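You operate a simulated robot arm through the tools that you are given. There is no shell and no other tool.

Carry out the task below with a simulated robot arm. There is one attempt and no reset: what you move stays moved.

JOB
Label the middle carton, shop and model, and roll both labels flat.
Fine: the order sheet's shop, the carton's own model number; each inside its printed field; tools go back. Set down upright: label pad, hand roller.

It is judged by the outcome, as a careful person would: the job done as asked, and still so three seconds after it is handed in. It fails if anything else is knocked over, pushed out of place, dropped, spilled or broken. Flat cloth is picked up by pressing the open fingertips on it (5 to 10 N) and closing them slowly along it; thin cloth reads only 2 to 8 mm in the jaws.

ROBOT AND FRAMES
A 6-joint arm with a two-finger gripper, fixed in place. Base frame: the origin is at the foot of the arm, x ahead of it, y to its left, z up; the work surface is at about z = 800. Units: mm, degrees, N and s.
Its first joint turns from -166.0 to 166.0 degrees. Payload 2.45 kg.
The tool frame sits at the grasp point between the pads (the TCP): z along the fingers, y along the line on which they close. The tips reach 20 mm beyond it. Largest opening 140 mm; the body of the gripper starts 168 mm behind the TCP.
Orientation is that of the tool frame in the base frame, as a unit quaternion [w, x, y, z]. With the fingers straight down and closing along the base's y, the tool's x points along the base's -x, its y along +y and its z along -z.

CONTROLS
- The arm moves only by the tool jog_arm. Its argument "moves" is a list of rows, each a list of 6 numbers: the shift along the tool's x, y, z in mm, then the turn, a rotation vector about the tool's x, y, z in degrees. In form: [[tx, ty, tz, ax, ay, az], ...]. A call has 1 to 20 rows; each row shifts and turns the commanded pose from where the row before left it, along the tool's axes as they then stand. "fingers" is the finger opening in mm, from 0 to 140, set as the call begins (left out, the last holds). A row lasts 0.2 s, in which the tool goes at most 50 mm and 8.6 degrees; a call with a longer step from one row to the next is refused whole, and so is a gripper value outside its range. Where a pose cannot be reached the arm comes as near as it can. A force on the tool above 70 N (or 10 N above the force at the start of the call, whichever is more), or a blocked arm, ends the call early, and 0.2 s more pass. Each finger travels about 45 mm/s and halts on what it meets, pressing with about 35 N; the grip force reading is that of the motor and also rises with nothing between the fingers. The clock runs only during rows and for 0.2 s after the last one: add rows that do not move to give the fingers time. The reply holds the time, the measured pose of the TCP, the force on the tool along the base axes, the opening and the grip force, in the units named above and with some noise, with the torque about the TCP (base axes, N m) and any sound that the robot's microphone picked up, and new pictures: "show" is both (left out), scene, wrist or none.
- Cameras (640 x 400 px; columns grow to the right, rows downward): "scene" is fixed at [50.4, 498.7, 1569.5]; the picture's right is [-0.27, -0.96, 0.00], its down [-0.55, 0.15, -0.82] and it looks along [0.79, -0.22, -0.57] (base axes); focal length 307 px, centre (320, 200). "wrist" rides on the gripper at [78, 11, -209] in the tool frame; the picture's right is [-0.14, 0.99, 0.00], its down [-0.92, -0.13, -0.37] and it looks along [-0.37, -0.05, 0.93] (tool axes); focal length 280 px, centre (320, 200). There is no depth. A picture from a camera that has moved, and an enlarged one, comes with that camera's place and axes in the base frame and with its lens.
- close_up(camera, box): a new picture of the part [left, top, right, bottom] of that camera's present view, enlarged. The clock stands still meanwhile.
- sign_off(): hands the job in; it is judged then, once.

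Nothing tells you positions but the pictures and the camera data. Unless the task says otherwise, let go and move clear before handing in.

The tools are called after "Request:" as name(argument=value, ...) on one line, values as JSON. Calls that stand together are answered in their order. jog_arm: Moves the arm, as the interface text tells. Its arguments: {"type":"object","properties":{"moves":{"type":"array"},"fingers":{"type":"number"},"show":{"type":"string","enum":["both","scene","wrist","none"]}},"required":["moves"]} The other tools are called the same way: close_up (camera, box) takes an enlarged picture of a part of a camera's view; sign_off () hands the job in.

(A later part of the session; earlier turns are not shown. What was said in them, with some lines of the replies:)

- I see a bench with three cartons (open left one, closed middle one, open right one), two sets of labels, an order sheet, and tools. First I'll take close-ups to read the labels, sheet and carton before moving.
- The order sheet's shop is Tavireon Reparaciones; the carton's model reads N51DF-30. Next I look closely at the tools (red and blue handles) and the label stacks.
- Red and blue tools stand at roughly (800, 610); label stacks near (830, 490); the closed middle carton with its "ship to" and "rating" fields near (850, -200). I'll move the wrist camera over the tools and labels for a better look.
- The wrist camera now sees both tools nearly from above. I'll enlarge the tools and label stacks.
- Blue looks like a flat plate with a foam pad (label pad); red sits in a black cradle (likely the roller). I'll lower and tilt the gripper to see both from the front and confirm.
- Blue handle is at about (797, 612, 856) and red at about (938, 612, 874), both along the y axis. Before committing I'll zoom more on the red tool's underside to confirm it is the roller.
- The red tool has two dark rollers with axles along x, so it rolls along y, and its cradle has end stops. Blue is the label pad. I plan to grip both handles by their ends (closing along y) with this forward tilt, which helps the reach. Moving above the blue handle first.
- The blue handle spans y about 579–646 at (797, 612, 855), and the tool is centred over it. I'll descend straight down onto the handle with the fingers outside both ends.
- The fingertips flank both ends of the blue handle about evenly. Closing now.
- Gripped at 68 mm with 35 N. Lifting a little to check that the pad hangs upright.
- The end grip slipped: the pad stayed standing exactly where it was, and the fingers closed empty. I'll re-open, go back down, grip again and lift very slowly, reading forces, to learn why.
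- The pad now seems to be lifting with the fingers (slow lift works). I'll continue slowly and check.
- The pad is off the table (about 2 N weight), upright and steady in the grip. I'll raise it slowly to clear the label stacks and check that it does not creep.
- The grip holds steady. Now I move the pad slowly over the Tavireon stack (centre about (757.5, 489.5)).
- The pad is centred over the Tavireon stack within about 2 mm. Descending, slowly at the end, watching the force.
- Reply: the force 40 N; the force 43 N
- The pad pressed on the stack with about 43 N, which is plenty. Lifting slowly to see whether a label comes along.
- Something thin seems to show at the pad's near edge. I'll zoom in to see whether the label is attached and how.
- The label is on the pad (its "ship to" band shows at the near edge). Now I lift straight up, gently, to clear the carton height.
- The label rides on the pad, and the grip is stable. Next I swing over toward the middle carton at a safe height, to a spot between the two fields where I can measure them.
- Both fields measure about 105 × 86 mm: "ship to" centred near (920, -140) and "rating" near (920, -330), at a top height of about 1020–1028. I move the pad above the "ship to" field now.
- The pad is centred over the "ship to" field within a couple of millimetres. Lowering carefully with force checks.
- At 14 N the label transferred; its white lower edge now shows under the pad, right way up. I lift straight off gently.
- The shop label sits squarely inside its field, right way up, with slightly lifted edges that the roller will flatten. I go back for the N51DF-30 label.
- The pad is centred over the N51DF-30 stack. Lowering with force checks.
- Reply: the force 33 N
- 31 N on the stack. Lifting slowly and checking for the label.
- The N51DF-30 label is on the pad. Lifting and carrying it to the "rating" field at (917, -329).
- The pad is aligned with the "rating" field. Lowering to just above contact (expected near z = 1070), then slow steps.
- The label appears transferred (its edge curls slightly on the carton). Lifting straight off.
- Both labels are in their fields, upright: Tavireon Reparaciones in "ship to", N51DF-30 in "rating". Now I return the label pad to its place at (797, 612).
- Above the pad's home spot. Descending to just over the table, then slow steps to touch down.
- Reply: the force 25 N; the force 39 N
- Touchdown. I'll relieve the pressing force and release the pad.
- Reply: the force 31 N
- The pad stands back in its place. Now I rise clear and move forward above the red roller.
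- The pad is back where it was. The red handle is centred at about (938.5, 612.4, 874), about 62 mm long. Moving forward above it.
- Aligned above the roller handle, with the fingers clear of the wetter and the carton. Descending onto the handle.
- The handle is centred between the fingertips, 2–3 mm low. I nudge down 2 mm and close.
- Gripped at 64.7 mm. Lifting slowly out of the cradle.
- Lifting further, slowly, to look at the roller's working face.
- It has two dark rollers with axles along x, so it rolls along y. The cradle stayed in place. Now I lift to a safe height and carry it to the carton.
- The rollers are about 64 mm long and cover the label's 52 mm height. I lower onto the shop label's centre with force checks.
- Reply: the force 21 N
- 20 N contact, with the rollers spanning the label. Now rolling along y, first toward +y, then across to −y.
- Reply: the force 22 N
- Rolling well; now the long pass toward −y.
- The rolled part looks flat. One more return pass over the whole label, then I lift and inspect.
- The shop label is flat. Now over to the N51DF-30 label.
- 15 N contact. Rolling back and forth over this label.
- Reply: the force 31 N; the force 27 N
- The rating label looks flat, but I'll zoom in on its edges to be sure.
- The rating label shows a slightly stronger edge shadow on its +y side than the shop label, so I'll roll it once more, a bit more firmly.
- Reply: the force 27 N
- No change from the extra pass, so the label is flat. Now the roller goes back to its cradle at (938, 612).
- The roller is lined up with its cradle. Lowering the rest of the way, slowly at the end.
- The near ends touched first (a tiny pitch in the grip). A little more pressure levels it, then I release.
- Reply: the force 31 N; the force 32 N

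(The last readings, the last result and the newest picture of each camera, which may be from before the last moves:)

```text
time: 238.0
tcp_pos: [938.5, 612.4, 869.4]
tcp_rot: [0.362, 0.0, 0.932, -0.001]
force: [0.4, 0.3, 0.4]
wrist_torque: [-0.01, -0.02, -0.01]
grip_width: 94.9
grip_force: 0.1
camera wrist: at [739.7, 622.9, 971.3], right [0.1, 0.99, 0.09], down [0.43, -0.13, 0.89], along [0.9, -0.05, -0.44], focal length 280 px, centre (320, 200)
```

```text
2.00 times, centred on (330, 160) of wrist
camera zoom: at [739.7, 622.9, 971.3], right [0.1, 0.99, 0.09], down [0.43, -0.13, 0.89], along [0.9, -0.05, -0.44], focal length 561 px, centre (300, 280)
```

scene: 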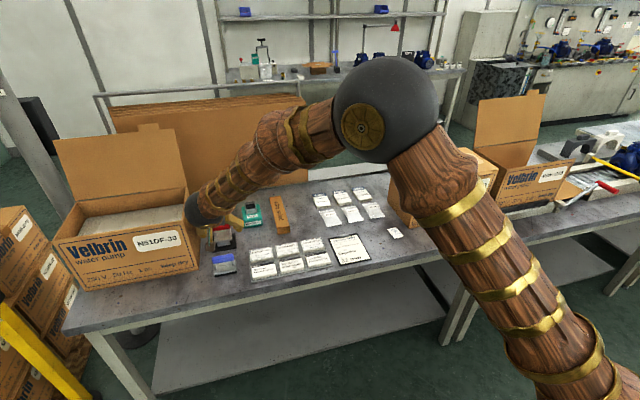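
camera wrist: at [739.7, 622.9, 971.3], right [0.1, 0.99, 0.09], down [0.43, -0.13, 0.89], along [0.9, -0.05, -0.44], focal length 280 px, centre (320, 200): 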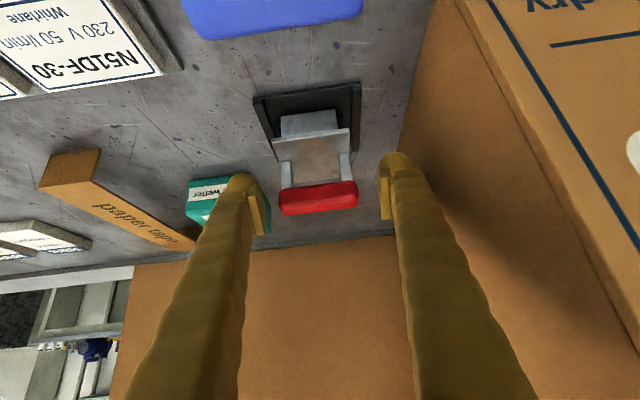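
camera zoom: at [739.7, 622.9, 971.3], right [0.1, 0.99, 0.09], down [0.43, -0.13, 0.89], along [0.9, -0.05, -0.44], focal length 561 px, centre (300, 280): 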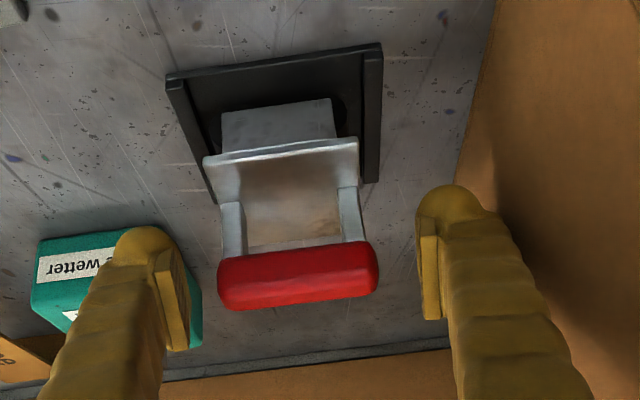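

The roller stands in its cradle. I rise straight up and back away to inspect everything.

Request:
jog_arm(moves=[[-4.05, 0, -4.42, 0, 0, 0], [-8.1, 0, -8.85, 0, 0, 0], [-13.5, 0, -14.75, 0, 0, 0], [-13.5, 0, -14.75, 0, 0, 0], [-13.5, 0, -14.75, 0, 0, 0], [-20.3, 0, -22.1, 0, 0, 0], [-20.3, 0, -22.1, 0, 0, 0], [-20.3, 0, -22.1, 0, 0, 0], [-20.3, 0, -22.1, 0, 0, 0], [-20.3, 0, -22.1, 0, 0, 0], [-13.5, 0, -14.75, 0, 0, 0], [-6.76, 0, -7.37, 0, 0, 0]], show="none")

Request:
jog_arm(moves=[[5, -10, -4.6, 0, 0, 0], [11, -25, -10, 0, 0, 0], [14.7, -35, -13.5, 0, 0, 0], [14.7, -35, -13.5, 0, 0, 0], [14.7, -35, -13.5, 0, 0, 0], [14.7, -35, -13.5, 0, 0, 0], [14.7, -35, -13.5, 0, 0, 0], [14.7, -35, -13.5, 0, 0, 0], [14.7, -35, -13.5, 0, 0, 0], [14.7, -35, -13.5, 0, 0, 0], [14.7, -35, -13.5, 0, 0, 0], [14.7, -35, -13.5, 0, 0, 0], [14.7, -35, -13.5, 0, 0, 0], [11, -25, -10, 0, 0, 0], [5, -10, -4.6, 0, 0, 0], [0, 0, 0, 0, 0, 0]])

Request:
close_up(camera="scene", box=[185, 200, 265, 280])

Request:
close_up(camera="scene", box=[200, 180, 420, 300])

Request:
close_up(camera="scene", box=[370, 130, 520, 250])

```text
time: 240.6
tcp_pos: [937.8, 613.2, 1128.5]
tcp_rot: [0.362, 0.0, 0.932, 0.0]
force: [0.0, 0.4, 0.2]
wrist_torque: [0.01, 0.01, -0.01]
grip_width: 95.2
grip_force: 0.2
```

```text
time: 244.0
tcp_pos: [677.2, 159.1, 1129.1]
tcp_rot: [0.362, 0.0, 0.932, 0.0]
force: [0.0, 0.0, 0.1]
wrist_torque: [0.0, 0.0, 0.01]
grip_width: 95.0
grip_force: 0.0
camera wrist: at [477.2, 170.0, 1231.4], right [0.1, 0.99, 0.09], down [0.43, -0.13, 0.89], along [0.9, -0.05, -0.44], focal length 280 px, centre (320, 200)
```

scene: 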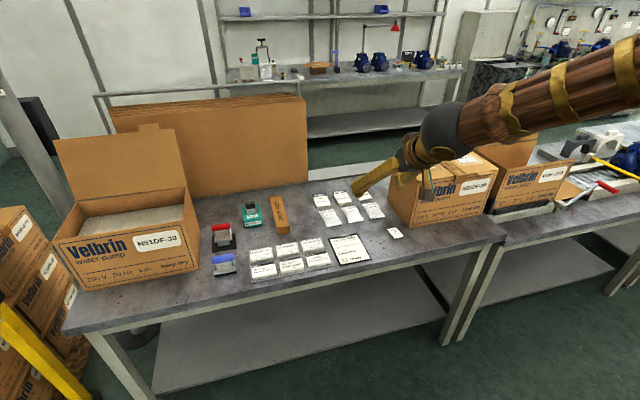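
wrist: 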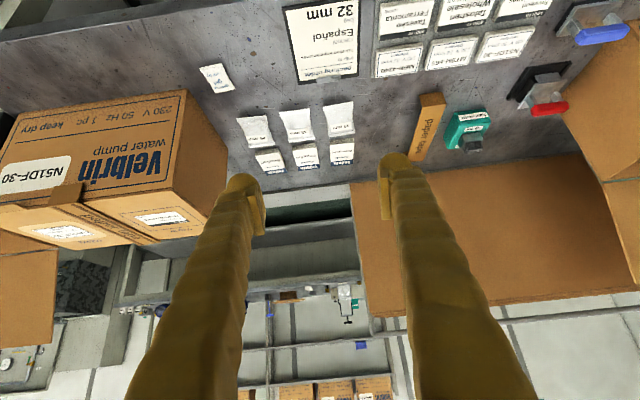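

```text
5.00 times, centred on (225, 240) of scene
camera zoom: at [50.4, 498.7, 1569.5], right [-0.27, -0.96, 0.0], down [-0.55, 0.15, -0.82], along [0.79, -0.22, -0.57], focal length 1537 px, centre (795, 0)
```

zoom: 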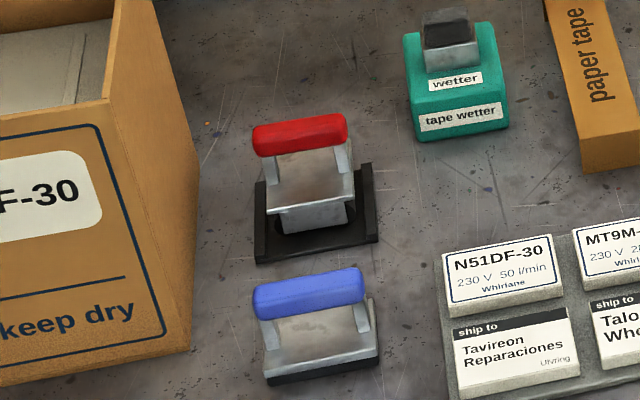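

```text
2.91 times, centred on (310, 240) of scene
camera zoom: at [50.4, 498.7, 1569.5], right [-0.27, -0.96, 0.0], down [-0.55, 0.15, -0.82], along [0.79, -0.22, -0.57], focal length 894 px, centre (349, 84)
```

zoom: 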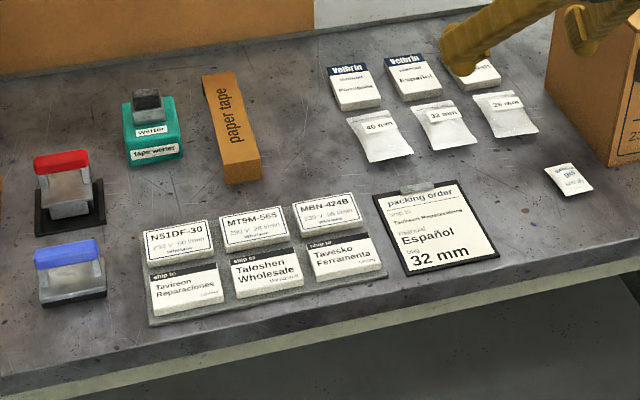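

```text
3.33 times, centred on (445, 190) of scene
camera zoom: at [50.4, 498.7, 1569.5], right [-0.27, -0.96, 0.0], down [-0.55, 0.15, -0.82], along [0.79, -0.22, -0.57], focal length 1024 px, centre (-97, 233)
```

zoom: 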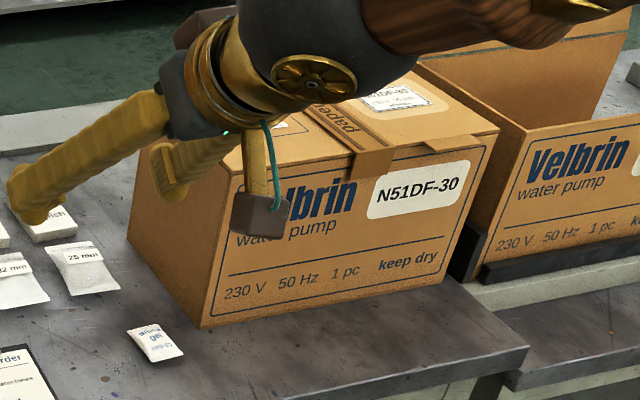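

Both tools stand in their places, nothing else has moved. I'll raise the arm clear for a last look at the carton.

Request:
jog_arm(moves=[[-13.5, 0, -14.75, 0, 0, 0], [-23.6, 8, -25.8, 0, 0, 0], [-23.6, 15, -25.8, 0, 0, 0], [-23.6, 20, -25.8, 0, 0, 0], [-23.6, 20, -25.8, 0, 0, 0], [-23.6, 20, -25.8, 0, 0, 0], [-23.6, 20, -25.8, 0, 0, 0], [-13.5, 10, -14.75, 0, 0, 0], [0, 0, 0, 0, 0, 0], [0, 0, 0, 0, 0, 0], [0, 0, 0, 0, 0, 0]])

Request:
close_up(camera="scene", box=[370, 130, 520, 250])

Request:
close_up(camera="wrist", box=[0, 60, 260, 260])

```text
time: 246.4
tcp_pos: [675.2, 269.5, 1380.3]
tcp_rot: [0.362, 0.0, 0.932, -0.001]
force: [0.4, 0.4, -0.1]
wrist_torque: [-0.01, -0.04, -0.01]
grip_width: 95.3
grip_force: 0.2
camera wrist: at [476.0, 281.0, 1479.8], right [0.1, 0.99, 0.09], down [0.43, -0.13, 0.89], along [0.9, -0.05, -0.44], focal length 280 px, centre (320, 200)
```

scene: 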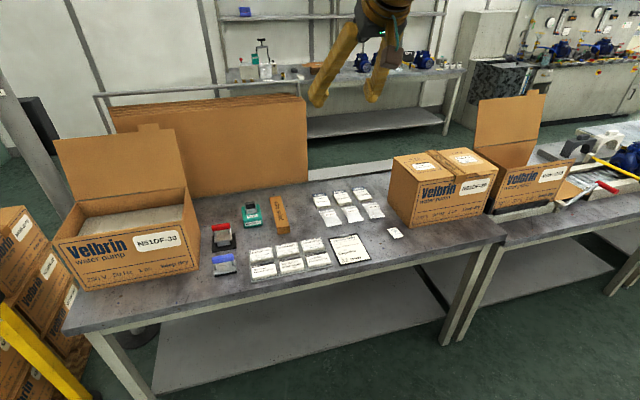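
wrist: 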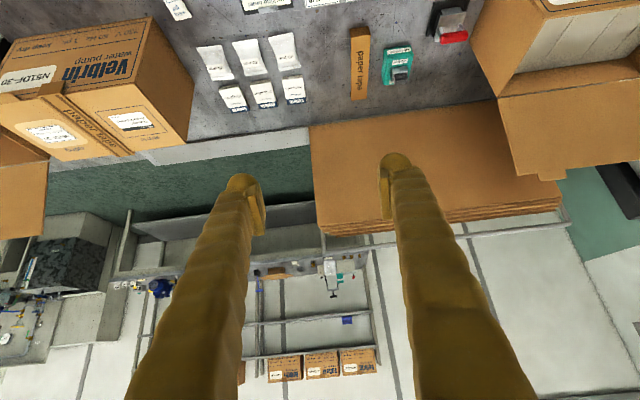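

```text
3.33 times, centred on (445, 190) of scene
camera zoom: at [50.4, 498.7, 1569.5], right [-0.27, -0.96, 0.0], down [-0.55, 0.15, -0.82], along [0.79, -0.22, -0.57], focal length 1024 px, centre (-97, 233)
```

zoom: 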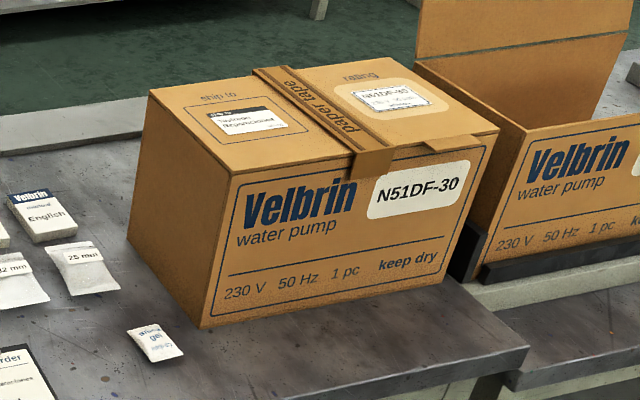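

```text
2.00 times, centred on (130, 160) of wrist
camera zoom: at [476.0, 281.0, 1479.8], right [0.1, 0.99, 0.09], down [0.43, -0.13, 0.89], along [0.9, -0.05, -0.44], focal length 561 px, centre (700, 280)
```

zoom: 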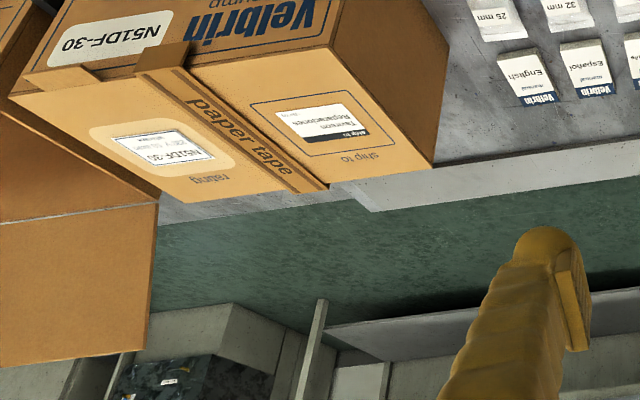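

Both labels are flat and inside their fields on the middle carton: Tavireon Reparaciones in "ship to" and N51DF-30 in "rating". The label pad and the roller stand upright in their places, nothing else has moved, and the arm is clear, so I'm handing in the job.

Request:
sign_off()

```text
The job is handed in.
```

The middle carton now carries both labels, and I've handed the job in; no result has come back yet.

- **Labels:** "Tavireon Reparaciones" from the order sheet is in the "ship to" field. "N51DF-30", the carton's own model, is in the "rating" field. Both are upright, well inside their fields and rolled flat. I rolled the rating label a second time because of a faint edge shadow; nothing changed, so I took it as flat.
- **Tools:** the blue label pad is standing back in its place within a few millimetres, and the red roller is standing in its cradle.
- **One slip:** my first grip on the label pad slid off before it left the table. The pad didn't move and nothing was dropped; the second, slower lift held.

I saw nothing else on the bench out of place, and the arm is clear of it.
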